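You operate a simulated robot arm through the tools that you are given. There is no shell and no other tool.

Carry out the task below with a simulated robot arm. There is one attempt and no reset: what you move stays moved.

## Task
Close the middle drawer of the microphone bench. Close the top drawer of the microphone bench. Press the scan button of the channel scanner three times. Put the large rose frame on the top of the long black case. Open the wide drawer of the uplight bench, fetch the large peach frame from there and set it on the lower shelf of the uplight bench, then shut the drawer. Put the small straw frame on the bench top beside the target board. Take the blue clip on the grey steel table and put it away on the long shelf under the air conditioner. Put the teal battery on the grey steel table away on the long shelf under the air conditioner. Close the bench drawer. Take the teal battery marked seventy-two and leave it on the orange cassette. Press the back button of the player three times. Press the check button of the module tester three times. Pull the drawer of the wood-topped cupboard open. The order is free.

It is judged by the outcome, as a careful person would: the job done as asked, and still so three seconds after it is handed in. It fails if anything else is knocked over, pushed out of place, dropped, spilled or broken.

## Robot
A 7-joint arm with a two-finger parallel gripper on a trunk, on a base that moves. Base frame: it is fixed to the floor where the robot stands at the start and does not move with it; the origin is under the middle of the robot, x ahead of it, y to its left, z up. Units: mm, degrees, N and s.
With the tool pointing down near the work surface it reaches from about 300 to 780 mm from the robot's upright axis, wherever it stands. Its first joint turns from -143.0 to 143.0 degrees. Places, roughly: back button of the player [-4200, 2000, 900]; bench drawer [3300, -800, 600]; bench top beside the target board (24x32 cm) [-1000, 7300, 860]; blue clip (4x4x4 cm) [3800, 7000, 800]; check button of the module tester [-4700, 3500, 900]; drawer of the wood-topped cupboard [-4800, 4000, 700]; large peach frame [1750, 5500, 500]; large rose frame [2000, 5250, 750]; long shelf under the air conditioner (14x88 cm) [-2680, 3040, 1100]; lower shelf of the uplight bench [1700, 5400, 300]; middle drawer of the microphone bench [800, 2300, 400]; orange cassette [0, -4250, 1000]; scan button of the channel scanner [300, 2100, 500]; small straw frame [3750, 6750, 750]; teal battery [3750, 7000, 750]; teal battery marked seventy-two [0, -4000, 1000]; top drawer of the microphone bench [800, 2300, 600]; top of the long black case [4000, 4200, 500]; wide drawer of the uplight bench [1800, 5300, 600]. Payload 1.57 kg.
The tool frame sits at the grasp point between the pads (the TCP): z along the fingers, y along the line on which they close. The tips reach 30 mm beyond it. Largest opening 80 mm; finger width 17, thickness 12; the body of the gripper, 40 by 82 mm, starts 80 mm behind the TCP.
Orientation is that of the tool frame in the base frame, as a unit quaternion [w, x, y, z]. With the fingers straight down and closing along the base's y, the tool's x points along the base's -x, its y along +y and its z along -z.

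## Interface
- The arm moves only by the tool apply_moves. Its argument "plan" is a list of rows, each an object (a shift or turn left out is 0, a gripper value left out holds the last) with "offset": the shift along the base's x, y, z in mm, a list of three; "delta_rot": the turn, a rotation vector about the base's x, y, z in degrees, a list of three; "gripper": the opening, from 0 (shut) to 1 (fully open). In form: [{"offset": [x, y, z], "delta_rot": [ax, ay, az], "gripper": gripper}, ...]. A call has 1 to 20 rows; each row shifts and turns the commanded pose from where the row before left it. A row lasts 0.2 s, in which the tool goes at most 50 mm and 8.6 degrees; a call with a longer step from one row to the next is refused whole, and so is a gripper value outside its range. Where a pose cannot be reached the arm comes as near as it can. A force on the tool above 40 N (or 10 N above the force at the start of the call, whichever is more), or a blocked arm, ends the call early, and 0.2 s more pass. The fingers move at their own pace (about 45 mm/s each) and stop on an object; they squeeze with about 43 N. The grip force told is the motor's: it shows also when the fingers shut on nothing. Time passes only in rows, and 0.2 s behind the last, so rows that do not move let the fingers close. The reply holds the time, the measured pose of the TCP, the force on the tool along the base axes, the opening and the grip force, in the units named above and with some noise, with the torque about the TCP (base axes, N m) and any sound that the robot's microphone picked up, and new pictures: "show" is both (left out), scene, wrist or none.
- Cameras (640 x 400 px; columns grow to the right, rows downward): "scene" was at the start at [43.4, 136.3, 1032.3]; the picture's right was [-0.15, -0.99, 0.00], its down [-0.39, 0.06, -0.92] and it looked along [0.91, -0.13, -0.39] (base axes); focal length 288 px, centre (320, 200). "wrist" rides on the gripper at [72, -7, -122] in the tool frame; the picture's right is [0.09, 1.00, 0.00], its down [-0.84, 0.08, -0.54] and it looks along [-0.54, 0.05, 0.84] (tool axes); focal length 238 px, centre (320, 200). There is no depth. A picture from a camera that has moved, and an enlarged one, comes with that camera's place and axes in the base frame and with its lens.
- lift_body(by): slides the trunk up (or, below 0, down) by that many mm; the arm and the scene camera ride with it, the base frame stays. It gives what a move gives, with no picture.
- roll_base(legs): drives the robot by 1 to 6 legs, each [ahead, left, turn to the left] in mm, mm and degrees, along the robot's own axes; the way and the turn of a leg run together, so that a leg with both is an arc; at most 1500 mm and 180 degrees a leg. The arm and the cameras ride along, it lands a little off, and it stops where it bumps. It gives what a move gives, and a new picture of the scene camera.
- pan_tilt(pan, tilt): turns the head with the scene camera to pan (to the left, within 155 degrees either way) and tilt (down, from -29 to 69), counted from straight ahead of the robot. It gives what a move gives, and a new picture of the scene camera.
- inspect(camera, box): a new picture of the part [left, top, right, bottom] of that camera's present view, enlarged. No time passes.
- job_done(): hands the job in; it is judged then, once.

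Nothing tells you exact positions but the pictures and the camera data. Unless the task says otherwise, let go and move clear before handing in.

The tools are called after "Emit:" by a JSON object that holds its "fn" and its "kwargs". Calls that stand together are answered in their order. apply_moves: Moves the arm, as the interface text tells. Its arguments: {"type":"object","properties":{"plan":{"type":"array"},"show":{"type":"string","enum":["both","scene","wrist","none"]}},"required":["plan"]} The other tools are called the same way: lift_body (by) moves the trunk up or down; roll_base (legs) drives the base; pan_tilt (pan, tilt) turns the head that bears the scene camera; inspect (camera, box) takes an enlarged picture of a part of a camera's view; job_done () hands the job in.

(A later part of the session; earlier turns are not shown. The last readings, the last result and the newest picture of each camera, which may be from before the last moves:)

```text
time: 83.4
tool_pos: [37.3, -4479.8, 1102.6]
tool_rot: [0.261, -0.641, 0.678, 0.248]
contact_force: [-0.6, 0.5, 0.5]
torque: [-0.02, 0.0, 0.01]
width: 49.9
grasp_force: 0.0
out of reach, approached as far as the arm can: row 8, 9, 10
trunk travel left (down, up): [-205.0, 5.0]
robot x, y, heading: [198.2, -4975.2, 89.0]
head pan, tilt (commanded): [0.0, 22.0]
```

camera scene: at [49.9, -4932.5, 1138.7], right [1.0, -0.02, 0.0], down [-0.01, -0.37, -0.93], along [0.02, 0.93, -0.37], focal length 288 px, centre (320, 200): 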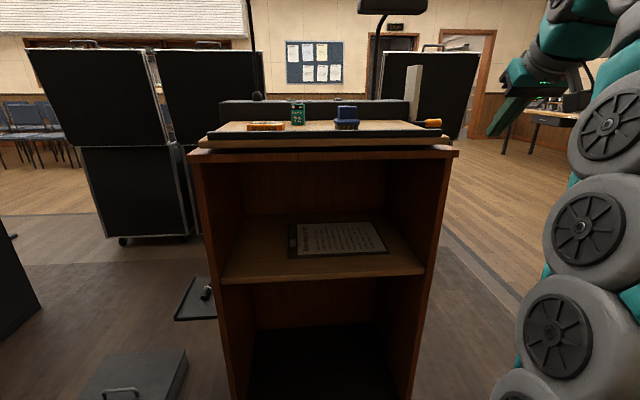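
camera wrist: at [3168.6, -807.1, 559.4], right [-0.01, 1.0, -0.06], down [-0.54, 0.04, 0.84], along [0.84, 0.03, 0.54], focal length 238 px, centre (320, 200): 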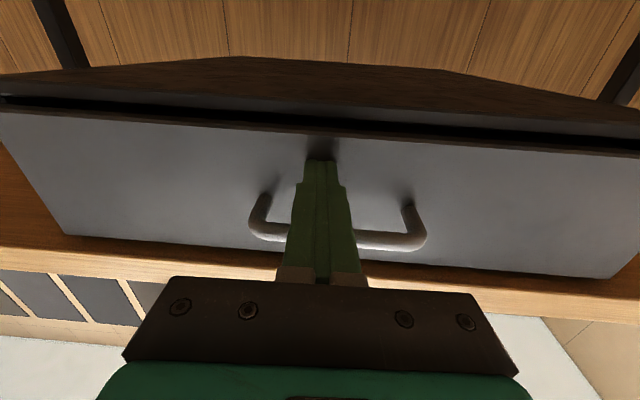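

It reaches z≈1102 here. I'll tilt 8° more and roll forward so the battery comes within reach.

Emit:
{"fn": "apply_moves", "kwargs": {"plan": [{"delta_rot": [8, 0, 0], "gripper": 0.85}, {"offset": [0, 0, 5]}], "show": "none"}}

Emit:
{"fn": "roll_base", "kwargs": {"legs": [[230, 0, 0]]}}

```text
time: 84.0
tool_pos: [39.7, -4479.5, 1108.7]
tool_rot: [0.306, -0.62, 0.66, 0.294]
contact_force: [0.3, 0.0, -0.5]
torque: [0.01, -0.01, 0.0]
width: 67.8
grasp_force: 0.0
trunk travel left (down, up): [-205.0, 5.0]
robot x, y, heading: [198.4, -4977.0, 88.7]
head pan, tilt (commanded): [0.0, 22.0]
```

```text
time: 85.7
tool_pos: [40.8, -4253.5, 1107.3]
tool_rot: [0.305, -0.621, 0.658, 0.296]
contact_force: [-0.3, 0.1, 1.3]
torque: [-0.01, -0.02, 0.03]
width: 67.9
grasp_force: 0.1
trunk travel left (down, up): [-205.0, 5.0]
robot x, y, heading: [204.7, -4752.3, 89.3]
head pan, tilt (commanded): [0.0, 22.0]
camera scene: at [53.9, -4706.1, 1138.7], right [1.0, -0.02, 0.0], down [-0.01, -0.37, -0.93], along [0.02, 0.93, -0.37], focal length 288 px, centre (320, 200)
```

scene: 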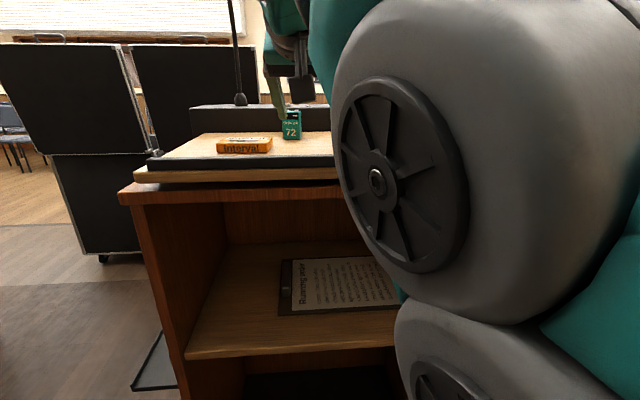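

I can see the battery and cassette beside the gripper from here. I'll zoom to refine their positions, and check the wrist view.

Emit:
{"fn": "inspect", "kwargs": {"camera": "scene", "box": [190, 70, 350, 170]}}

Emit:
{"fn": "inspect", "kwargs": {"camera": "wrist", "box": [160, 50, 480, 250]}}

```text
4.00 times, centred on (270, 120) of scene
camera zoom: at [53.9, -4706.1, 1138.7], right [1.0, -0.02, 0.0], down [-0.01, -0.37, -0.93], along [0.02, 0.93, -0.37], focal length 1152 px, centre (520, 520)
```

zoom: 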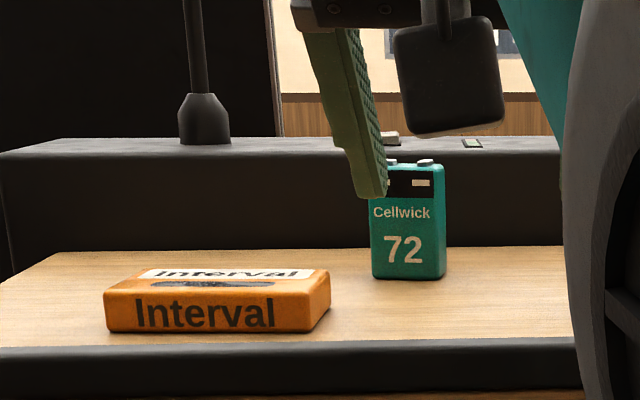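

```text
2.00 times, centred on (320, 150) of wrist
camera zoom: at [40.4, -4393.5, 1130.1], right [-1.0, -0.01, -0.06], down [-0.06, 0.12, 0.99], along [0.0, 0.99, -0.12], focal length 477 px, centre (320, 300)
```

zoom: 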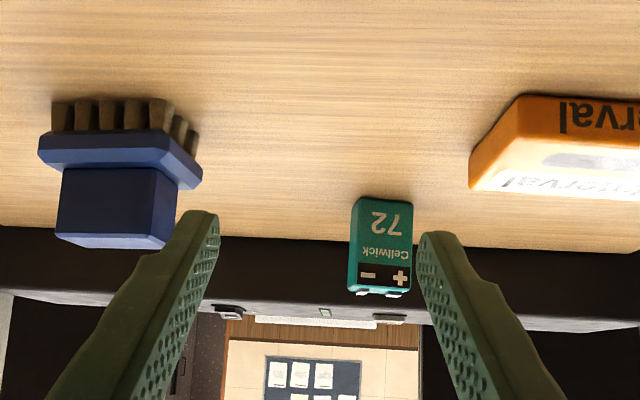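

Measurements agree: battery centre ≈ (7,−4090), cassette centre ≈ (−66,−4198) with top z≈1047. I'll move the open fingers to straddle the battery.

Emit:
{"fn": "apply_moves", "kwargs": {"plan": [{"offset": [-17, 40, -8]}, {"offset": [-17, 40, -12]}, {"offset": [0, 25, -7]}, {"offset": [0, 25, -8]}, {"offset": [0, 20, -6]}, {"offset": [0, 13, -2]}], "show": "both"}}

```text
time: 87.1
tool_pos: [6.0, -4090.4, 1067.6]
tool_rot: [0.304, -0.622, 0.658, 0.296]
contact_force: [-0.5, 0.8, -0.2]
torque: [0.04, -0.04, 0.01]
width: 67.9
grasp_force: 0.1
trunk travel left (down, up): [-205.0, 5.0]
robot x, y, heading: [202.2, -4753.6, 89.0]
head pan, tilt (commanded): [0.0, 22.0]
camera scene: at [53.6, -4706.1, 1138.7], right [1.0, -0.02, 0.0], down [-0.01, -0.37, -0.93], along [0.02, 0.93, -0.37], focal length 288 px, centre (320, 200)
camera wrist: at [6.6, -4231.5, 1089.2], right [-1.0, -0.01, -0.06], down [-0.06, 0.12, 0.99], along [0.0, 0.99, -0.12], focal length 238 px, centre (320, 200)
```

scene: 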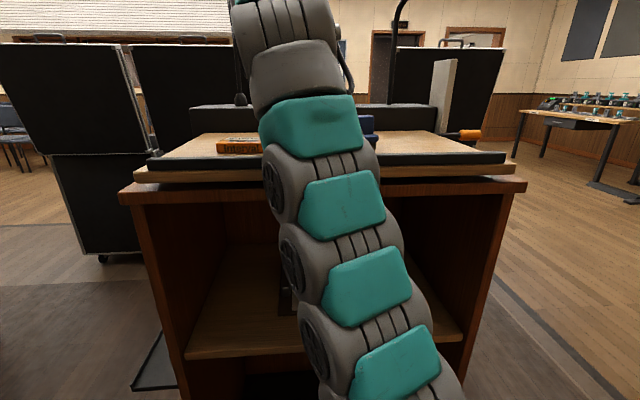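
wrist: 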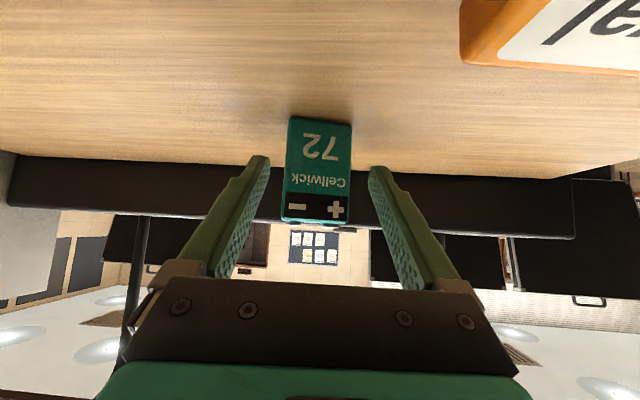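

The battery is between the pads. Closing and lifting now.

Emit:
{"fn": "apply_moves", "kwargs": {"plan": [{"gripper": 0}, {"gripper": 0}, {"gripper": 0}, {"gripper": 0}, {"offset": [0, 0, 10]}, {"offset": [0, 0, 15]}], "show": "wrist"}}

```text
time: 88.5
tool_pos: [8.6, -4102.2, 1070.0]
tool_rot: [0.304, -0.622, 0.658, 0.295]
contact_force: [-0.4, 0.0, -1.2]
torque: [-0.01, 0.03, 0.0]
width: 35.2
grasp_force: 42.1
out of reach, approached as far as the arm can: row 5, 6
trunk travel left (down, up): [-205.0, 5.0]
robot x, y, heading: [202.8, -4751.5, 89.1]
head pan, tilt (commanded): [0.0, 22.0]
camera wrist: at [7.9, -4242.2, 1092.8], right [-1.0, -0.01, -0.06], down [-0.06, 0.12, 0.99], along [0.0, 0.99, -0.12], focal length 238 px, centre (320, 200)
```

wrist: 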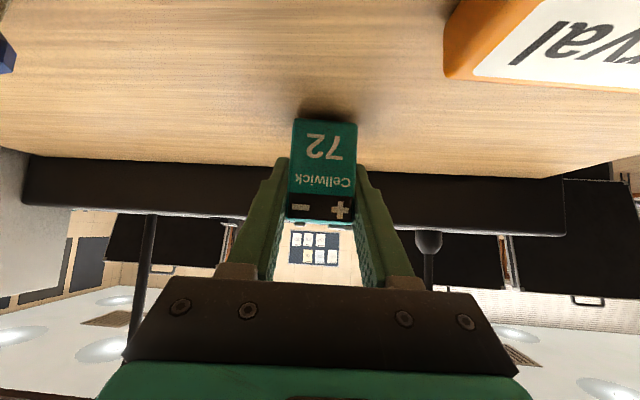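

The battery is held (35 mm). The arm is at its height limit here, so I'll raise the trunk the last 5 mm and draw back while lifting.

Emit:
{"fn": "lift_body", "kwargs": {"by": 5}}

Emit:
{"fn": "apply_moves", "kwargs": {"plan": [{"offset": [5, -15, 5]}, {"offset": [5, -20, 10]}, {"offset": [0, -20, 10]}, {"offset": [0, -20, 10]}, {"offset": [0, -20, 5]}], "show": "both"}}

```text
time: 89.0
tool_pos: [8.0, -4101.9, 1076.2]
tool_rot: [0.305, -0.622, 0.658, 0.296]
contact_force: [-0.1, -0.3, -1.2]
torque: [0.03, 0.0, 0.01]
width: 35.3
grasp_force: 42.5
trunk travel left (down, up): [-210.0, 0.0]
robot x, y, heading: [200.2, -4750.7, 88.9]
head pan, tilt (commanded): [0.0, 22.0]
```

```text
time: 90.2
tool_pos: [16.7, -4197.9, 1115.9]
tool_rot: [0.304, -0.622, 0.658, 0.296]
contact_force: [-0.4, -0.2, -0.6]
torque: [0.02, 0.0, 0.0]
width: 35.5
grasp_force: 42.5
trunk travel left (down, up): [-210.0, 0.0]
robot x, y, heading: [205.4, -4752.3, 89.1]
head pan, tilt (commanded): [0.0, 22.0]
camera scene: at [53.9, -4706.0, 1143.7], right [1.0, -0.02, 0.0], down [-0.01, -0.37, -0.93], along [0.02, 0.93, -0.37], focal length 288 px, centre (320, 200)
camera wrist: at [16.1, -4338.7, 1138.4], right [-1.0, -0.01, -0.06], down [-0.06, 0.12, 0.99], along [0.0, 0.99, -0.12], focal length 238 px, centre (320, 200)
```

scene: 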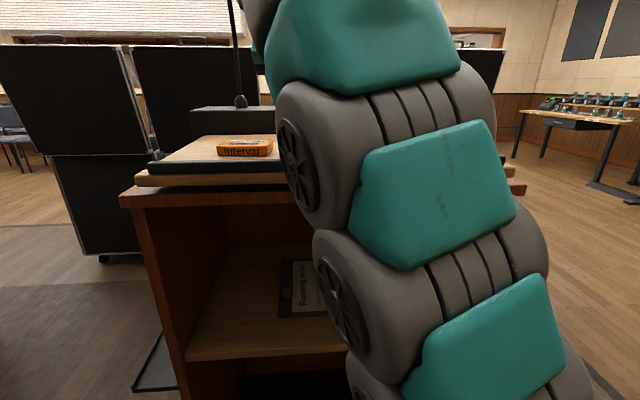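
wrist: 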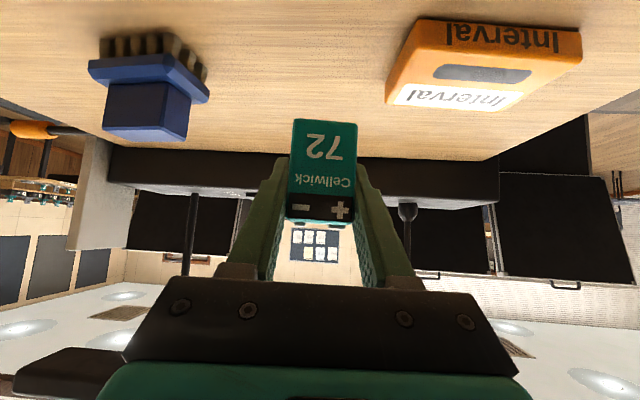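

The battery is up clear. Next I move over the cassette and lower it.

Emit:
{"fn": "apply_moves", "kwargs": {"plan": [{"offset": [-42, -3, 0]}, {"offset": [-42, -3, -6]}, {"offset": [0, 0, -10]}, {"offset": [0, 0, -5]}, {"offset": [0, 0, 0]}], "show": "both"}}

```text
time: 91.4
tool_pos: [-51.3, -4205.4, 1091.0]
tool_rot: [0.304, -0.622, 0.659, 0.295]
contact_force: [-0.3, 0.9, -1.0]
torque: [0.02, 0.01, 0.0]
width: 35.7
grasp_force: 42.1
out of reach, approached as far as the arm can: row 2
trunk travel left (down, up): [-210.0, 0.0]
robot x, y, heading: [202.6, -4749.8, 88.6]
head pan, tilt (commanded): [0.0, 22.0]
camera scene: at [53.9, -4706.1, 1143.7], right [1.0, -0.02, 0.0], down [-0.01, -0.37, -0.93], along [0.02, 0.93, -0.37], focal length 288 px, centre (320, 200)
camera wrist: at [-51.4, -4346.1, 1113.8], right [-1.0, -0.01, -0.06], down [-0.06, 0.12, 0.99], along [0.0, 0.99, -0.12], focal length 238 px, centre (320, 200)
```

scene: 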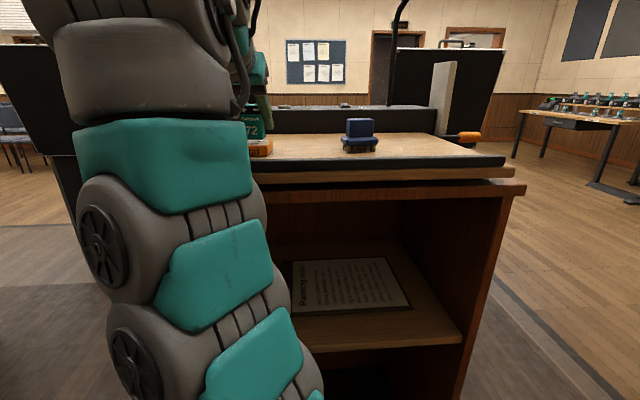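
wrist: 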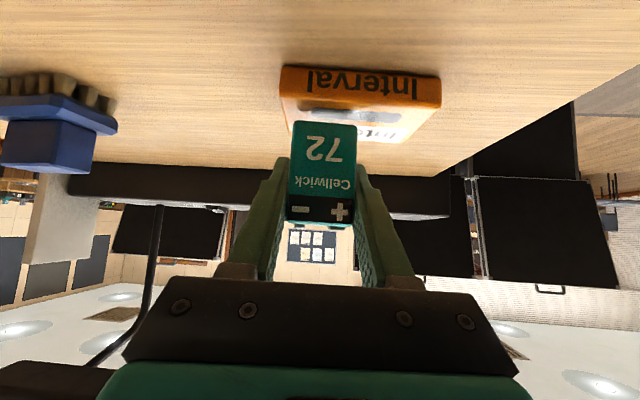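

The battery is over the cassette's right part, about 7 mm above it. I'll shift slightly left, then lower until it touches.

Emit:
{"fn": "apply_moves", "kwargs": {"plan": [{"offset": [-14, 4, -1]}, {"offset": [0, 0, -3]}, {"offset": [0, 0, -2]}, {"offset": [0, 0, 0]}], "show": "wrist"}}

Emit:
{"fn": "inspect", "kwargs": {"camera": "wrist", "box": [240, 50, 460, 190]}}

```text
time: 92.4
tool_pos: [-65.1, -4202.8, 1085.8]
tool_rot: [0.306, -0.621, 0.659, 0.295]
contact_force: [-0.5, -0.5, -0.4]
torque: [0.0, 0.0, -0.02]
width: 35.4
grasp_force: 42.3
trunk travel left (down, up): [-210.0, 0.0]
robot x, y, heading: [198.9, -4749.8, 88.8]
head pan, tilt (commanded): [0.0, 22.0]
camera wrist: at [-65.3, -4343.8, 1107.8], right [-1.0, -0.01, -0.06], down [-0.06, 0.12, 0.99], along [0.0, 0.99, -0.12], focal length 238 px, centre (320, 200)
```

wrist: 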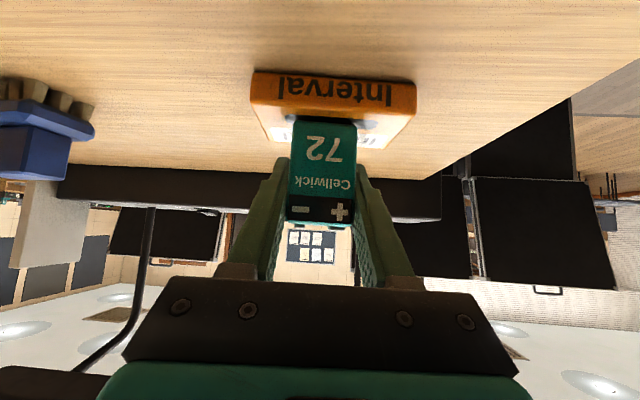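

```text
2.86 times, centred on (350, 120) of wrist
camera zoom: at [-65.3, -4343.8, 1107.8], right [-1.0, -0.01, -0.06], down [-0.06, 0.12, 0.99], along [0.0, 0.99, -0.12], focal length 681 px, centre (234, 429)
```

zoom: 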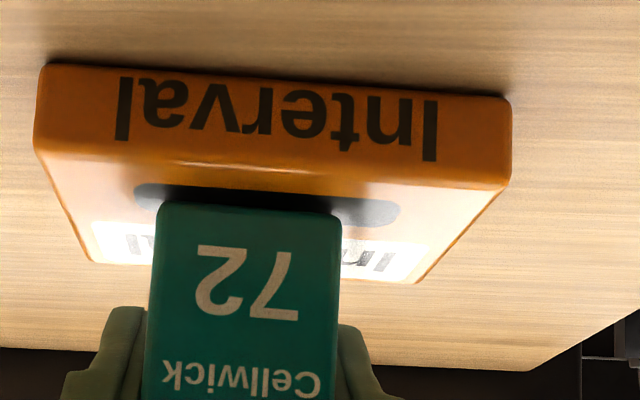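

The battery is centred over the cassette, almost touching. I'll lower gently until I feel contact.

Emit:
{"fn": "apply_moves", "kwargs": {"plan": [{"offset": [0, 0, -1.5]}, {"offset": [0, 0, -1.5]}, {"offset": [0, 0, 0]}], "show": "none"}}

```text
time: 93.2
tool_pos: [-64.3, -4204.0, 1083.9]
tool_rot: [0.305, -0.621, 0.658, 0.297]
contact_force: [1.0, 3.0, 17.0]
torque: [-0.01, -0.27, 0.05]
width: 35.3
grasp_force: 42.3
trunk travel left (down, up): [-210.0, 0.0]
robot x, y, heading: [201.7, -4749.5, 88.9]
head pan, tilt (commanded): [0.0, 22.0]
```

Contact felt (17 N). I'll ease off, open the fingers, and back away up and out.

Emit:
{"fn": "apply_moves", "kwargs": {"plan": [{"offset": [0, 0, 1]}, {"gripper": 0.75}, {"gripper": 0.75}, {"gripper": 0.75}, {"offset": [0, -12, 12]}, {"offset": [0, -20, 18]}, {"offset": [0, -30, 18]}, {"offset": [0, -35, 10]}, {"offset": [0, -40, 5]}], "show": "both"}}

```text
time: 95.2
tool_pos: [-66.5, -4325.9, 1132.3]
tool_rot: [0.305, -0.622, 0.658, 0.296]
contact_force: [-1.8, 0.4, -0.2]
torque: [0.03, 0.0, 0.0]
width: 59.8
grasp_force: 0.0
out of reach, approached as far as the arm can: row 7
trunk travel left (down, up): [-210.0, 0.0]
robot x, y, heading: [204.5, -4750.5, 89.3]
head pan, tilt (commanded): [0.0, 22.0]
camera scene: at [53.8, -4706.0, 1143.7], right [1.0, -0.02, 0.0], down [-0.01, -0.37, -0.93], along [0.01, 0.93, -0.37], focal length 288 px, centre (320, 200)
camera wrist: at [-67.4, -4467.8, 1154.8], right [-1.0, -0.01, -0.06], down [-0.06, 0.12, 0.99], along [0.0, 0.99, -0.12], focal length 238 px, centre (320, 200)
```

scene: 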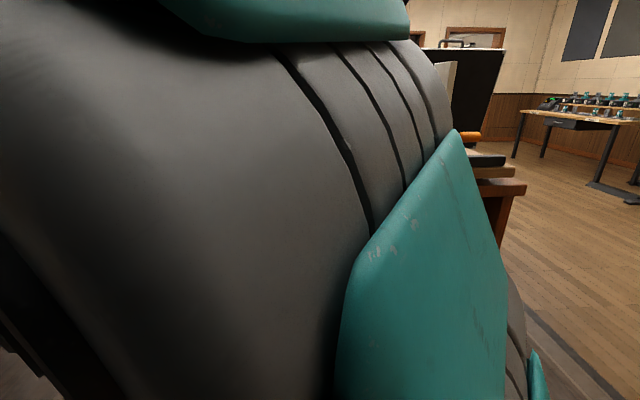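
wrist: 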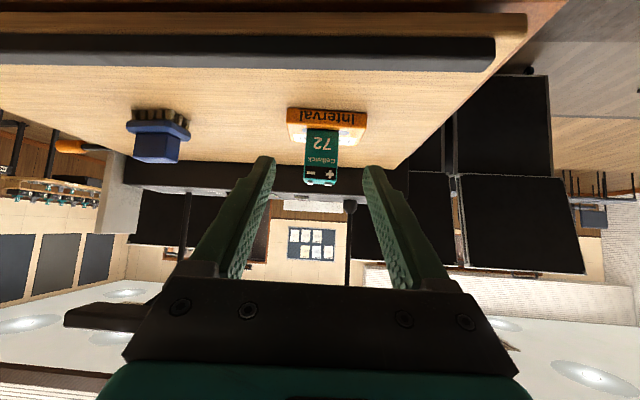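

The battery stands on the cassette. I'll back away, fold the arm to its travel pose, and head north toward the doorways.

Emit:
{"fn": "roll_base", "kwargs": {"legs": [[-350, 0, 0]]}}

Emit:
{"fn": "apply_moves", "kwargs": {"plan": [{"offset": [5, 20, -40], "delta_rot": [-8.3, 0, 0], "gripper": 0}, {"offset": [5, 20, -40], "delta_rot": [-8.3, 0, 0]}, {"offset": [5, 20, -40], "delta_rot": [-8.3, 0, 0]}, {"offset": [5, 20, -40], "delta_rot": [-8.3, 0, 0]}, {"offset": [5, 20, -40], "delta_rot": [-8.3, 0, 0]}, {"offset": [5, 20, -40], "delta_rot": [-8.3, 0, 0]}, {"offset": [0, 20, -40]}, {"offset": [0, 20, -40]}, {"offset": [0, 15, -40]}], "show": "scene"}}

```text
time: 97.6
tool_pos: [-76.3, -4692.6, 1132.2]
tool_rot: [0.303, -0.625, 0.655, 0.297]
contact_force: [-0.9, -0.2, 0.6]
torque: [-0.02, -0.03, 0.0]
width: 60.0
grasp_force: 0.0
trunk travel left (down, up): [-210.0, 0.0]
robot x, y, heading: [196.7, -5113.1, 89.8]
head pan, tilt (commanded): [0.0, 22.0]
camera scene: at [49.7, -5071.1, 1143.7], right [1.0, 0.0, 0.0], down [0.0, -0.37, -0.93], along [0.0, 0.93, -0.37], focal length 288 px, centre (320, 200)
```

scene: 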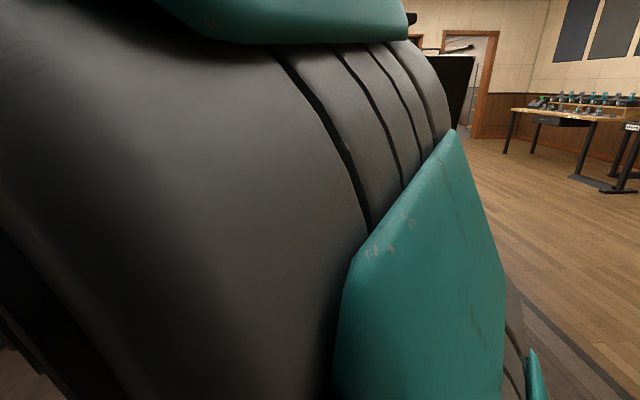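

```text
time: 99.6
tool_pos: [-57.2, -4517.0, 674.6]
tool_rot: [0.01, -0.695, 0.719, -0.006]
contact_force: [0.0, 0.0, 0.6]
torque: [-0.02, -0.02, -0.01]
width: 0.0
grasp_force: 21.5
out of reach, approached as far as the arm can: row 1, 2, 3, 4, 5, 6
trunk travel left (down, up): [-210.0, 0.0]
robot x, y, heading: [190.7, -5114.3, 89.9]
head pan, tilt (commanded): [0.0, 22.0]
camera scene: at [49.7, -5071.1, 1143.7], right [1.0, 0.0, 0.0], down [0.0, -0.37, -0.93], along [0.0, 0.93, -0.37], focal length 288 px, centre (320, 200)
```

scene: 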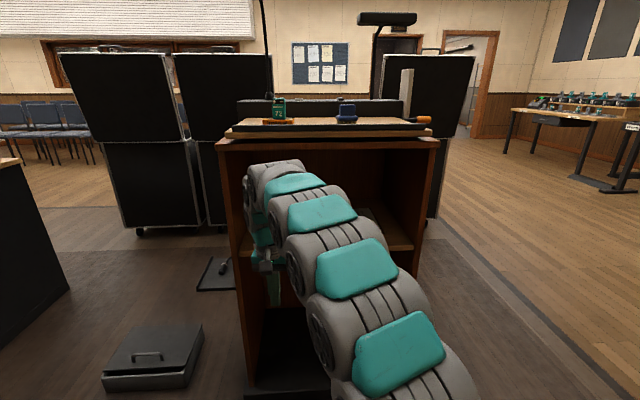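

The battery is standing on the cassette as wanted. I see two doorways in the far (north) wall; I'll zoom to plan the way through.

Emit:
{"fn": "inspect", "kwargs": {"camera": "scene", "box": [360, 10, 560, 135]}}

Emit:
{"fn": "inspect", "kwargs": {"camera": "scene", "box": [220, 80, 380, 160]}}

```text
3.20 times, centred on (460, 72) of scene
camera zoom: at [49.7, -5071.1, 1143.7], right [1.0, 0.0, 0.0], down [0.0, -0.37, -0.93], along [0.0, 0.93, -0.37], focal length 922 px, centre (-128, 608)
```

zoom: 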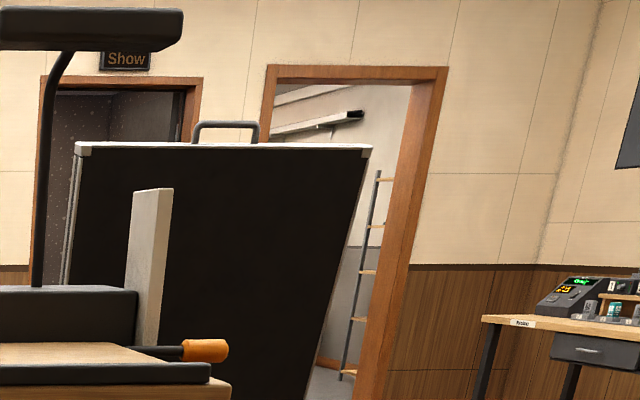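

```text
4.00 times, centred on (300, 120) of scene
camera zoom: at [49.7, -5071.1, 1143.7], right [1.0, 0.0, 0.0], down [0.0, -0.37, -0.93], along [0.0, 0.93, -0.37], focal length 1152 px, centre (400, 520)
```

zoom: 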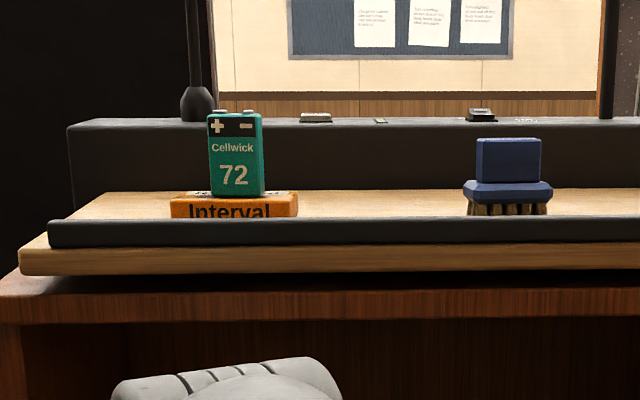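

The battery is confirmed upright on the cassette. There are two openings in the north wall: one at x≈1130–2090 ("Show" door) and one at x≈2480–3400. I'll drive to just in front of the first and look in.

Emit:
{"fn": "roll_base", "kwargs": {"legs": [[0, -1400, 0], [1500, 0, 0], [1500, 0, 0], [1500, 0, 0], [800, 0, 0]]}}

Emit:
{"fn": "lift_body", "kwargs": {"by": -110}}

Emit:
{"fn": "pan_tilt", "kwargs": {"pan": 20, "tilt": 15}}

Emit:
{"fn": "pan_tilt", "kwargs": {"pan": -30, "tilt": 15}}

```text
time: 131.4
tool_pos: [1318.0, 769.1, 676.2]
tool_rot: [0.011, -0.699, 0.715, -0.006]
contact_force: [-0.2, 0.1, -0.2]
torque: [-0.02, 0.0, 0.01]
width: 0.0
grasp_force: 21.5
trunk travel left (down, up): [-210.0, 0.0]
robot x, y, heading: [1577.6, 174.8, 90.6]
head pan, tilt (commanded): [0.0, 22.0]
camera scene: at [1430.6, 216.1, 1143.7], right [1.0, 0.01, 0.0], down [0.0, -0.37, -0.93], along [-0.01, 0.93, -0.37], focal length 288 px, centre (320, 200)
```

scene: 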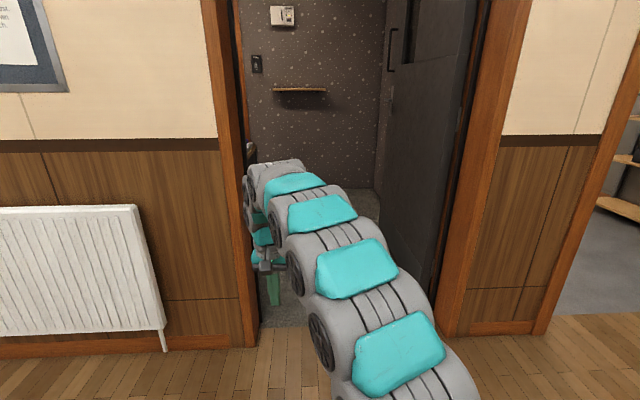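

```text
time: 132.8
tool_pos: [1316.4, 768.6, 565.4]
tool_rot: [0.011, -0.699, 0.715, -0.006]
contact_force: [0.3, -0.4, 0.5]
torque: [-0.01, 0.04, 0.01]
width: 0.1
grasp_force: 21.3
trunk travel left (down, up): [-100.0, 110.0]
robot x, y, heading: [1581.0, 174.5, 90.4]
head pan, tilt (commanded): [0.0, 22.0]
```

```text
time: 133.7
tool_pos: [1317.6, 768.9, 565.7]
tool_rot: [0.011, -0.698, 0.716, -0.006]
contact_force: [-0.7, -0.2, 0.6]
torque: [0.0, -0.01, 0.0]
width: 0.0
grasp_force: 21.4
trunk travel left (down, up): [-100.0, 110.0]
robot x, y, heading: [1573.8, 173.5, 90.7]
head pan, tilt (commanded): [20.0, 15.0]
camera scene: at [1398.8, 210.8, 1045.1], right [0.94, 0.35, 0.0], down [0.09, -0.24, -0.97], along [-0.34, 0.91, -0.26], focal length 288 px, centre (320, 200)
```

scene: 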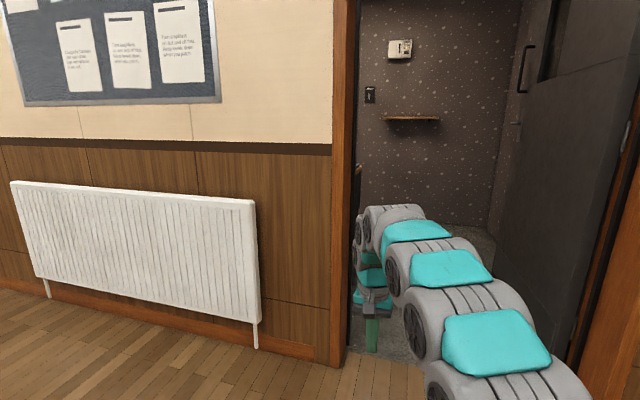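

```text
time: 134.9
tool_pos: [1317.5, 769.0, 565.1]
tool_rot: [0.011, -0.699, 0.715, -0.006]
contact_force: [-0.6, -0.2, 0.3]
torque: [-0.02, -0.01, 0.02]
width: 0.0
grasp_force: 20.8
trunk travel left (down, up): [-100.0, 110.0]
robot x, y, heading: [1580.8, 176.7, 90.0]
head pan, tilt (commanded): [-30.0, 15.0]
camera scene: at [1477.3, 204.5, 1045.1], right [0.87, -0.49, 0.0], down [-0.13, -0.23, -0.97], along [0.48, 0.84, -0.26], focal length 288 px, centre (320, 200)
```

scene: 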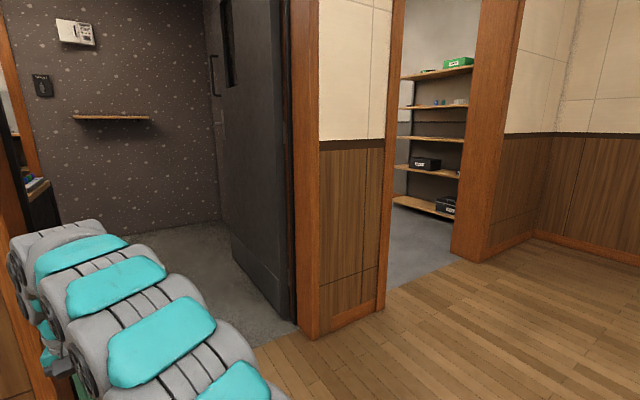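

The first doorway (clear x≈1130–1960) leads into a dark-walled room whose far wall is at y≈3350; the microphone bench should be to the left inside. I'll drive in.

Emit:
{"fn": "roll_base", "kwargs": {"legs": [[0, 25, 0], [1400, 0, 0]]}}

Emit:
{"fn": "pan_tilt", "kwargs": {"pan": 60, "tilt": 20}}

Emit:
{"fn": "pan_tilt", "kwargs": {"pan": 0, "tilt": 20}}

```text
time: 142.3
tool_pos: [1305.5, 2175.7, 565.1]
tool_rot: [0.012, -0.692, 0.722, -0.007]
contact_force: [-0.7, 1.3, -0.1]
torque: [0.0, -0.02, 0.0]
width: 0.0
grasp_force: 21.6
trunk travel left (down, up): [-100.0, 110.0]
robot x, y, heading: [1557.6, 1578.0, 89.4]
head pan, tilt (commanded): [-30.0, 15.0]
camera scene: at [1455.3, 1609.0, 1045.1], right [0.86, -0.51, 0.0], down [-0.13, -0.22, -0.97], along [0.49, 0.83, -0.26], focal length 288 px, centre (320, 200)
```

scene: 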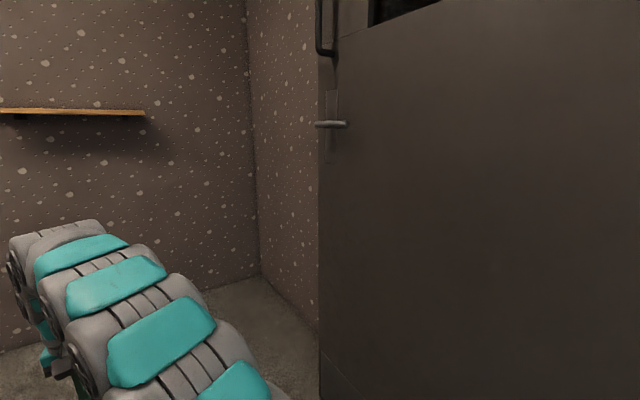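

```text
time: 143.9
tool_pos: [1305.1, 2176.4, 565.6]
tool_rot: [0.01, -0.693, 0.721, -0.006]
contact_force: [0.3, 0.1, -0.8]
torque: [0.02, -0.01, 0.02]
width: 0.1
grasp_force: 21.2
trunk travel left (down, up): [-100.0, 110.0]
robot x, y, heading: [1553.2, 1577.4, 89.3]
head pan, tilt (commanded): [60.0, 20.0]
camera scene: at [1327.6, 1576.1, 1037.0], right [0.51, 0.86, 0.0], down [0.29, -0.17, -0.94], along [-0.81, 0.48, -0.34], focal length 288 px, centre (320, 200)
```

scene: 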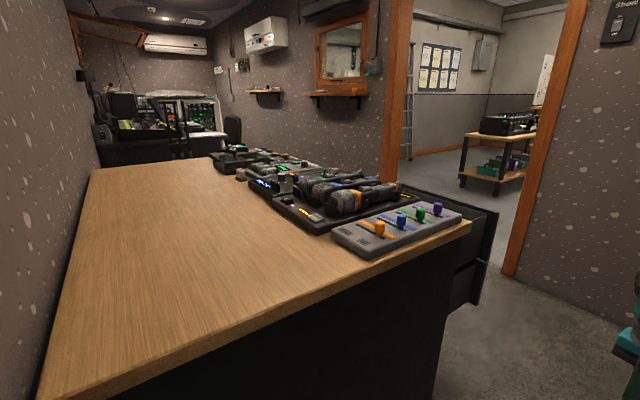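

```text
time: 145.2
tool_pos: [1305.3, 2175.8, 566.7]
tool_rot: [0.01, -0.692, 0.721, -0.006]
contact_force: [0.8, -0.4, 0.2]
torque: [0.01, 0.02, -0.03]
width: 0.0
grasp_force: 20.9
trunk travel left (down, up): [-100.0, 110.0]
robot x, y, heading: [1558.0, 1575.1, 89.4]
head pan, tilt (commanded): [0.0, 20.0]
camera scene: at [1408.6, 1621.8, 1037.0], right [1.0, -0.01, 0.0], down [0.0, -0.34, -0.94], along [0.01, 0.94, -0.34], focal length 288 px, centre (320, 200)
```

scene: 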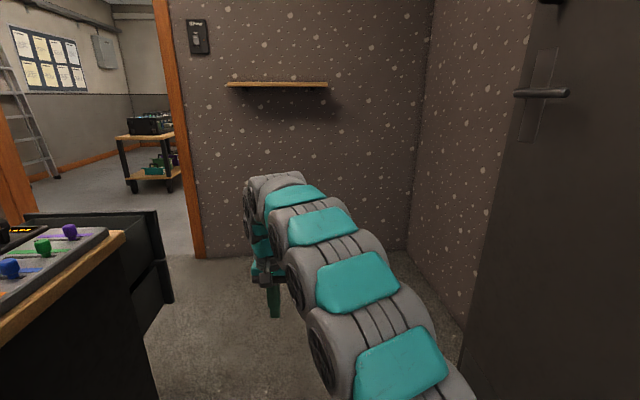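

The microphone bench runs along the south wall with two dark drawers pulled out on its north face near x≈800–1000. The corridor here is narrow, so I'll look closer at the drawers before planning the push.

Emit:
{"fn": "pan_tilt", "kwargs": {"pan": 38, "tilt": 32}}

Emit:
{"fn": "inspect", "kwargs": {"camera": "scene", "box": [200, 50, 460, 212]}}

```text
time: 146.2
tool_pos: [1304.4, 2176.9, 565.8]
tool_rot: [0.011, -0.693, 0.721, -0.007]
contact_force: [0.7, -0.4, -0.3]
torque: [-0.03, -0.01, 0.03]
width: 0.1
grasp_force: 20.5
trunk travel left (down, up): [-100.0, 110.0]
robot x, y, heading: [1555.6, 1581.0, 89.5]
head pan, tilt (commanded): [38.0, 32.0]
camera scene: at [1353.4, 1599.8, 1017.8], right [0.79, 0.61, 0.0], down [0.32, -0.42, -0.85], along [-0.51, 0.67, -0.53], focal length 288 px, centre (320, 200)
```

scene: 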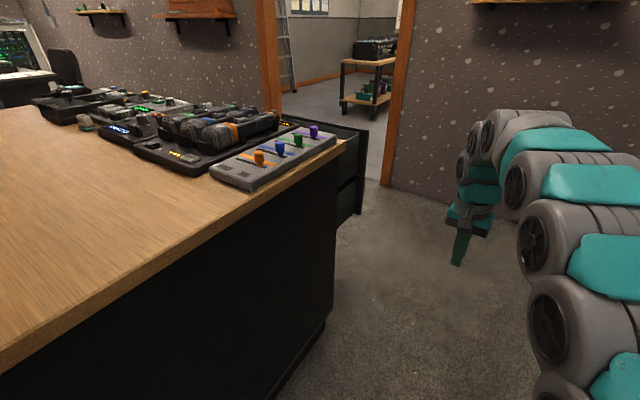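

```text
2.46 times, centred on (330, 131) of scene
camera zoom: at [1353.4, 1599.8, 1017.8], right [0.79, 0.61, 0.0], down [0.32, -0.42, -0.85], along [-0.51, 0.67, -0.53], focal length 709 px, centre (295, 370)
```

zoom: 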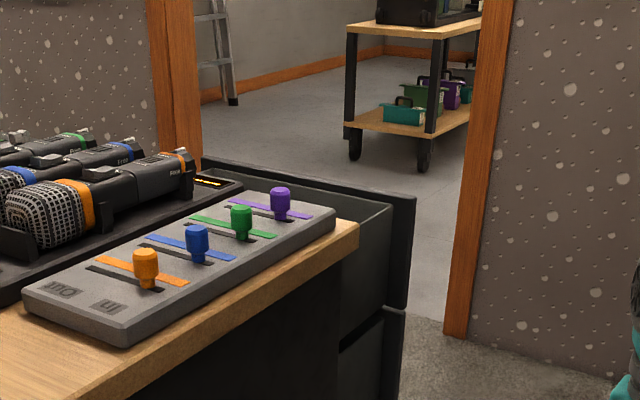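

The top drawer's face is near y≈2450 (z≈550–705), with the middle one just below; both must be pushed toward −y from the aisle. I'll back out to the hall, turn around there, shape the arm, and reverse in so the arm faces the drawers.

Emit:
{"fn": "roll_base", "kwargs": {"legs": [[-1450, 0, 0], [0, 0, 90], [0, 0, 90]]}}

Emit:
{"fn": "apply_moves", "kwargs": {"plan": [{"delta_rot": [-8.4, 0, 0]}, {"delta_rot": [-8.4, 0, 0]}, {"delta_rot": [-8.4, 0, 0]}, {"delta_rot": [-8.4, 0, 0]}, {"delta_rot": [-8.4, 0, 0]}, {"offset": [0, 0, 35]}, {"offset": [0, 35, 0]}, {"offset": [0, 35, 0]}, {"offset": [0, 35, 0]}, {"offset": [0, 35, 0]}, {"offset": [0, 35, 0]}], "show": "scene"}}

```text
time: 161.3
tool_pos: [1765.6, -531.1, 566.2]
tool_rot: [-0.007, 0.73, 0.684, -0.011]
contact_force: [-0.5, 0.1, -0.4]
torque: [0.03, -0.02, 0.03]
width: 0.0
grasp_force: 21.2
trunk travel left (down, up): [-100.0, 110.0]
robot x, y, heading: [1530.0, 76.8, -92.1]
head pan, tilt (commanded): [38.0, 32.0]
camera scene: at [1735.0, 46.7, 1017.8], right [-0.81, -0.59, 0.0], down [-0.31, 0.43, -0.85], along [0.5, -0.69, -0.53], focal length 288 px, centre (320, 200)
```

scene: 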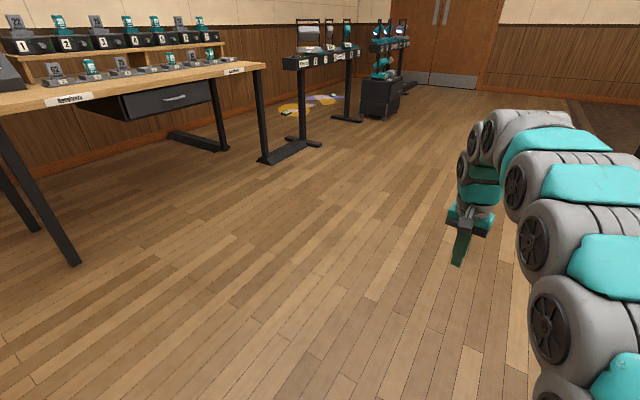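

```text
time: 163.9
tool_pos: [1774.8, -341.8, 472.2]
tool_rot: [0.128, 0.716, 0.662, -0.178]
contact_force: [0.0, 0.1, 0.2]
torque: [0.01, 0.0, -0.05]
width: 0.1
grasp_force: 21.5
trunk travel left (down, up): [-100.0, 110.0]
robot x, y, heading: [1524.6, 70.0, -92.2]
head pan, tilt (commanded): [38.0, 32.0]
stopped in row 11: the arm was blocked; the commanded pose is now the measured one
camera scene: at [1743.7, 53.9, 1017.8], right [-0.73, -0.68, 0.0], down [-0.36, 0.39, -0.85], along [0.58, -0.62, -0.53], focal length 288 px, centre (320, 200)
```

scene: 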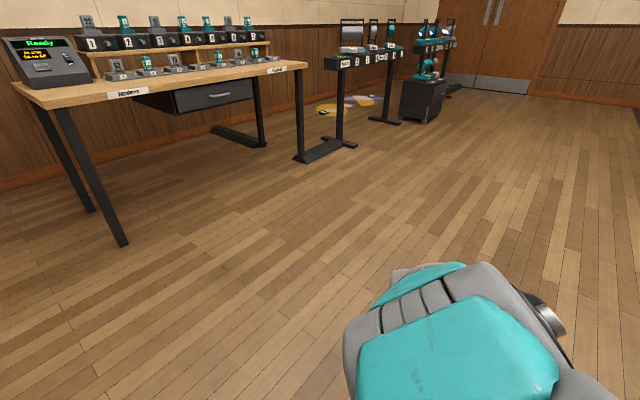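

The elbow leaned on the head mast (it sits on the robot's left) when I retracted on that side. I'll extend, swing the arm to the right side of the robot, and retract there instead.

Emit:
{"fn": "apply_moves", "kwargs": {"plan": [{"offset": [0, -40, 30]}, {"offset": [-20, -40, 20]}, {"offset": [-40, -20, 20]}, {"offset": [-45, 0, 10]}, {"offset": [-45, 0, 10]}, {"offset": [-45, 0, 10]}, {"offset": [-45, 0, 10]}, {"offset": [-45, 0, 10]}, {"offset": [-45, 0, 0]}, {"offset": [-45, 0, 0]}, {"offset": [-45, 0, 0]}], "show": "scene"}}

Emit:
{"fn": "pan_tilt", "kwargs": {"pan": -10, "tilt": 35}}

```text
time: 166.3
tool_pos: [1353.7, -440.4, 596.0]
tool_rot: [0.133, 0.715, 0.663, -0.176]
contact_force: [0.5, -0.4, -0.3]
torque: [0.02, -0.01, 0.01]
width: 0.0
grasp_force: 21.2
trunk travel left (down, up): [-100.0, 110.0]
robot x, y, heading: [1526.7, 76.6, -92.1]
head pan, tilt (commanded): [38.0, 32.0]
camera scene: at [1734.9, 46.7, 1017.8], right [-0.81, -0.59, 0.0], down [-0.31, 0.43, -0.85], along [0.5, -0.69, -0.53], focal length 288 px, centre (320, 200)
```

scene: 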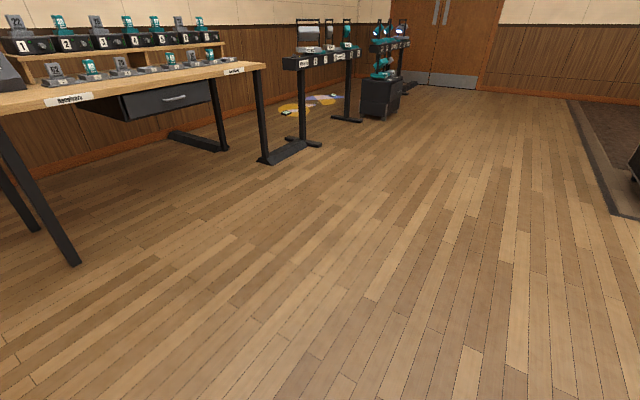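

```text
time: 167.5
tool_pos: [1354.3, -440.4, 595.5]
tool_rot: [0.133, 0.716, 0.663, -0.176]
contact_force: [0.7, -0.2, 0.4]
torque: [-0.01, 0.0, -0.03]
width: 0.2
grasp_force: 21.5
trunk travel left (down, up): [-100.0, 110.0]
robot x, y, heading: [1526.8, 75.7, -91.9]
head pan, tilt (commanded): [-10.0, 35.0]
camera scene: at [1664.0, 33.0, 1013.1], right [-0.98, 0.21, 0.0], down [0.12, 0.56, -0.82], along [-0.17, -0.8, -0.57], focal length 288 px, centre (320, 200)
```

scene: 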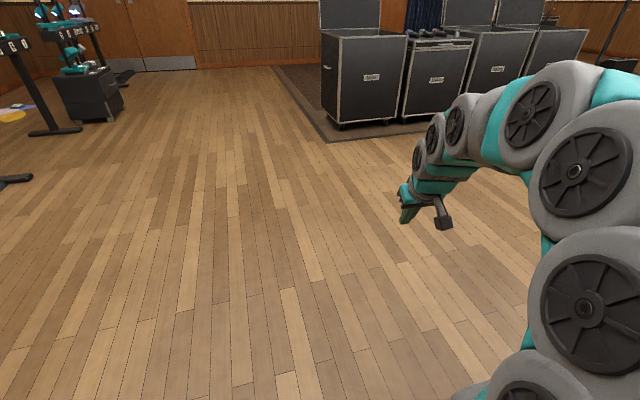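

With the arm on the right it clears the head mast and keeps the view open. I'll tilt it to ~45° and test how far it retracts.

Emit:
{"fn": "apply_moves", "kwargs": {"plan": [{"delta_rot": [-7, 0, 3]}, {"delta_rot": [-7, 0, 3]}, {"delta_rot": [-6, 0, 0]}, {"offset": [0, 30, 0]}, {"offset": [0, 30, 0]}, {"offset": [0, 30, 0]}, {"offset": [0, 20, 0]}], "show": "scene"}}

```text
time: 169.1
tool_pos: [1359.0, -330.7, 594.2]
tool_rot: [0.263, 0.646, 0.658, -0.284]
contact_force: [0.5, 0.3, -0.1]
torque: [0.02, 0.01, -0.01]
width: 0.0
grasp_force: 20.9
trunk travel left (down, up): [-100.0, 110.0]
robot x, y, heading: [1528.5, 76.6, -92.2]
head pan, tilt (commanded): [-10.0, 35.0]
camera scene: at [1664.0, 33.1, 1013.1], right [-0.98, 0.21, 0.0], down [0.12, 0.56, -0.82], along [-0.17, -0.8, -0.57], focal length 288 px, centre (320, 200)
```

scene: 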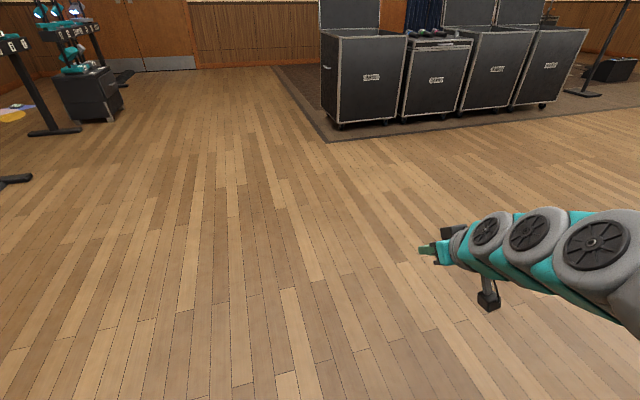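

The arm folds well on the right (ahead ≈407 mm). I'll extend it forward again for the doorway, straighten the heading, and reverse in.

Emit:
{"fn": "apply_moves", "kwargs": {"plan": [{"offset": [12, -38, 0]}, {"offset": [12, -38, 0]}, {"offset": [12, -38, 0]}, {"offset": [12, -38, 0]}, {"offset": [12, -38, 0]}], "show": "none"}}

Emit:
{"fn": "roll_base", "kwargs": {"legs": [[0, 0, 2.1], [-1300, 0, 0]]}}

```text
time: 170.3
tool_pos: [1420.0, -523.5, 596.4]
tool_rot: [0.263, 0.645, 0.66, -0.283]
contact_force: [0.1, -0.1, -0.2]
torque: [-0.01, 0.01, 0.01]
width: 0.0
grasp_force: 21.4
trunk travel left (down, up): [-100.0, 110.0]
robot x, y, heading: [1530.5, 71.1, -91.8]
head pan, tilt (commanded): [-10.0, 35.0]
```

```text
time: 177.1
tool_pos: [1440.0, 759.0, 594.8]
tool_rot: [0.267, 0.637, 0.667, -0.279]
contact_force: [0.0, -0.6, -0.8]
torque: [-0.02, -0.02, 0.01]
width: 0.0
grasp_force: 21.0
trunk travel left (down, up): [-100.0, 110.0]
robot x, y, heading: [1531.0, 1356.5, -90.5]
head pan, tilt (commanded): [-10.0, 35.0]
camera scene: at [1670.7, 1320.9, 1013.1], right [-0.98, 0.18, 0.0], down [0.11, 0.56, -0.82], along [-0.15, -0.81, -0.57], focal length 288 px, centre (320, 200)
```

scene: 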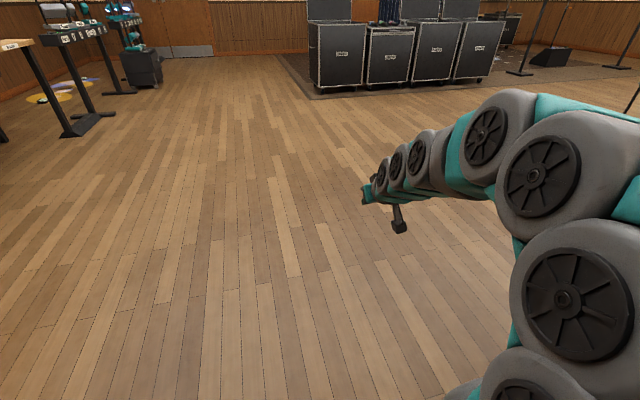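

In the doorway now, still clear. I'll continue reversing into the room.

Emit:
{"fn": "roll_base", "kwargs": {"legs": [[-800, 0, 0], [-740, 0, 0]]}}

Emit:
{"fn": "pan_tilt", "kwargs": {"pan": -40, "tilt": 35}}

```text
time: 184.9
tool_pos: [1463.3, 2272.4, 596.1]
tool_rot: [0.27, 0.629, 0.674, -0.277]
contact_force: [-0.3, 0.5, -0.1]
torque: [0.0, -0.02, -0.01]
width: 0.2
grasp_force: 21.6
trunk travel left (down, up): [-100.0, 110.0]
robot x, y, heading: [1543.1, 2875.0, -89.4]
head pan, tilt (commanded): [-10.0, 35.0]
camera scene: at [1682.0, 2839.7, 1013.1], right [-0.99, 0.16, 0.0], down [0.09, 0.57, -0.82], along [-0.13, -0.81, -0.57], focal length 288 px, centre (320, 200)
```

scene: 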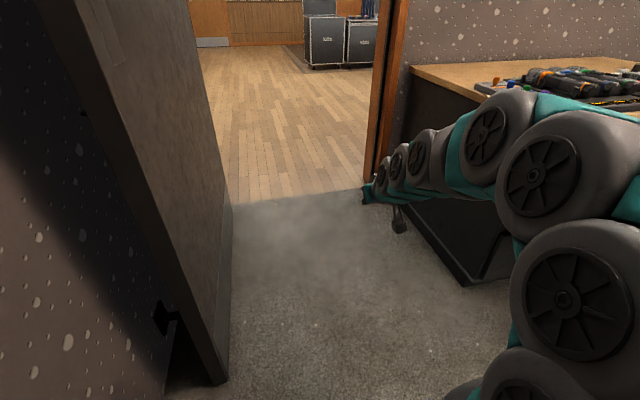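

```text
time: 185.9
tool_pos: [1463.9, 2272.0, 596.5]
tool_rot: [0.269, 0.629, 0.675, -0.277]
contact_force: [-0.5, 0.3, 0.2]
torque: [0.0, -0.02, 0.0]
width: 0.2
grasp_force: 21.7
trunk travel left (down, up): [-100.0, 110.0]
robot x, y, heading: [1546.0, 2875.8, -88.9]
head pan, tilt (commanded): [-40.0, 35.0]
camera scene: at [1640.4, 2858.4, 1013.1], right [-0.78, 0.63, 0.0], down [0.36, 0.44, -0.82], along [-0.52, -0.64, -0.57], focal length 288 px, centre (320, 200)
```

scene: 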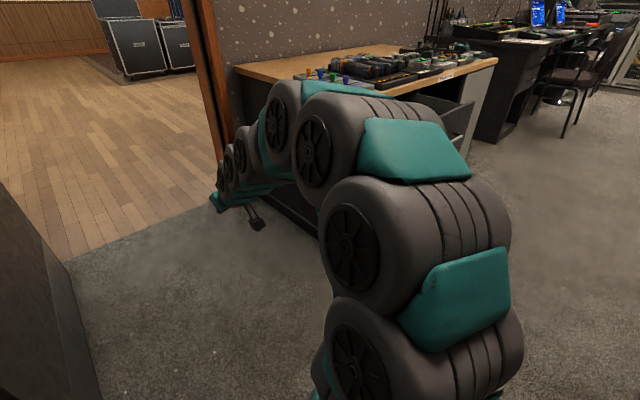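

The bench, both open drawers and, further west, a desk with a chair are visible. I'll fold the arm back on the right and look at the drawers directly.

Emit:
{"fn": "apply_moves", "kwargs": {"plan": [{"offset": [-12, 38, 0]}, {"offset": [-12, 38, 0]}, {"offset": [-12, 38, 0]}, {"offset": [-12, 38, 0]}, {"offset": [-12, 38, 0]}], "show": "none"}}

Emit:
{"fn": "roll_base", "kwargs": {"legs": [[-70, 0, 0]]}}

Emit:
{"fn": "pan_tilt", "kwargs": {"pan": -65, "tilt": 28}}

```text
time: 187.1
tool_pos: [1404.6, 2457.6, 597.7]
tool_rot: [0.268, 0.629, 0.676, -0.273]
contact_force: [0.0, 0.2, 0.7]
torque: [0.0, 0.01, 0.0]
width: 0.2
grasp_force: 21.6
out of reach, approached as far as the arm can: row 5
trunk travel left (down, up): [-100.0, 110.0]
robot x, y, heading: [1539.8, 2874.9, -89.1]
head pan, tilt (commanded): [-40.0, 35.0]
```

```text
time: 188.1
tool_pos: [1404.0, 2529.7, 595.6]
tool_rot: [0.268, 0.63, 0.676, -0.273]
contact_force: [-0.4, 0.0, -0.2]
torque: [0.02, -0.02, -0.03]
width: 0.0
grasp_force: 21.4
trunk travel left (down, up): [-100.0, 110.0]
robot x, y, heading: [1547.3, 2949.6, -89.6]
head pan, tilt (commanded): [-40.0, 35.0]
camera scene: at [1639.4, 2930.0, 1013.1], right [-0.77, 0.63, 0.0], down [0.36, 0.44, -0.82], along [-0.52, -0.63, -0.57], focal length 288 px, centre (320, 200)
```

scene: 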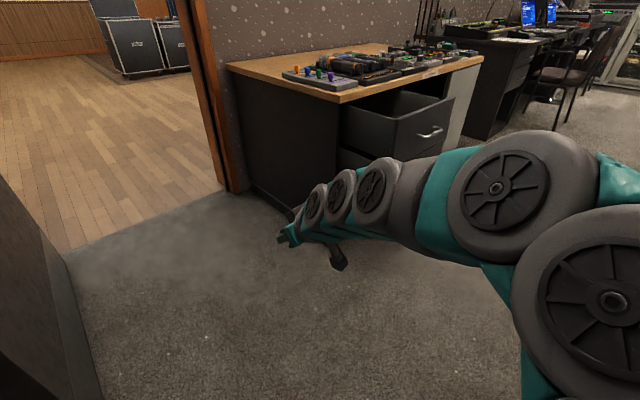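

```text
time: 189.0
tool_pos: [1403.7, 2529.4, 595.9]
tool_rot: [0.268, 0.63, 0.676, -0.273]
contact_force: [-0.2, 0.2, 0.7]
torque: [-0.03, 0.01, -0.01]
width: 0.0
grasp_force: 21.1
trunk travel left (down, up): [-100.0, 110.0]
robot x, y, heading: [1543.1, 2946.6, -89.5]
head pan, tilt (commanded): [-65.0, 28.0]
camera scene: at [1613.0, 2958.5, 1024.1], right [-0.43, 0.9, 0.0], down [0.42, 0.2, -0.88], along [-0.8, -0.38, -0.47], focal length 288 px, centre (320, 200)
```

scene: 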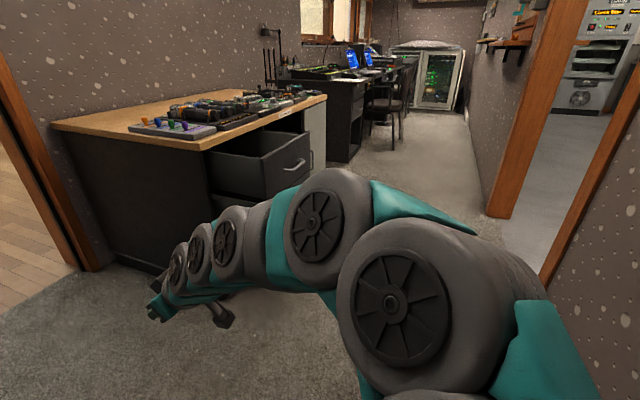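

Emit:
{"fn": "inspect", "kwargs": {"camera": "scene", "box": [180, 80, 340, 220]}}

Emit:
{"fn": "inspect", "kwargs": {"camera": "scene", "box": [260, 20, 480, 157]}}

```text
2.86 times, centred on (260, 150) of scene
camera zoom: at [1613.0, 2958.5, 1024.1], right [-0.43, 0.9, 0.0], down [0.42, 0.2, -0.88], along [-0.8, -0.38, -0.47], focal length 823 px, centre (491, 343)
```

zoom: 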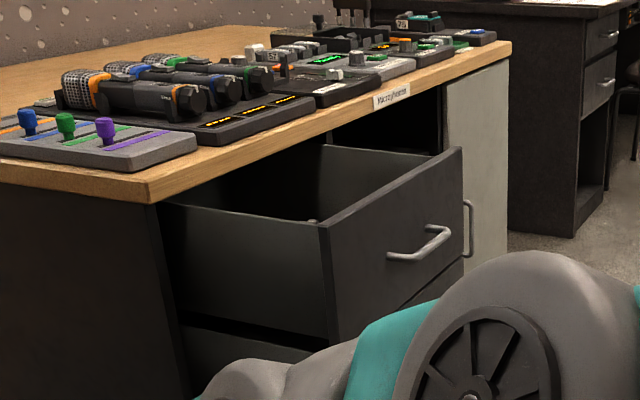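

```text
2.91 times, centred on (370, 88) of scene
camera zoom: at [1613.0, 2958.5, 1024.1], right [-0.43, 0.9, 0.0], down [0.42, 0.2, -0.88], along [-0.8, -0.38, -0.47], focal length 838 px, centre (174, 524)
```

zoom: 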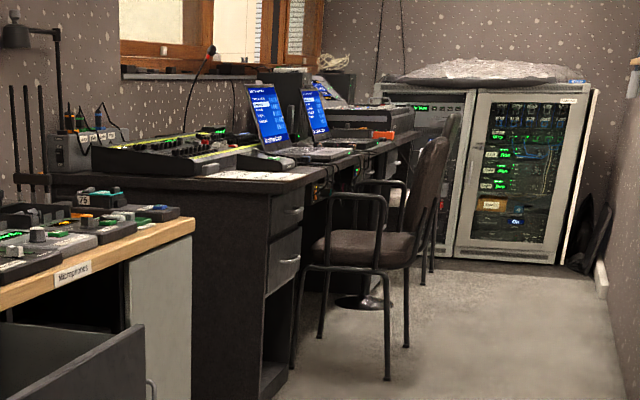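

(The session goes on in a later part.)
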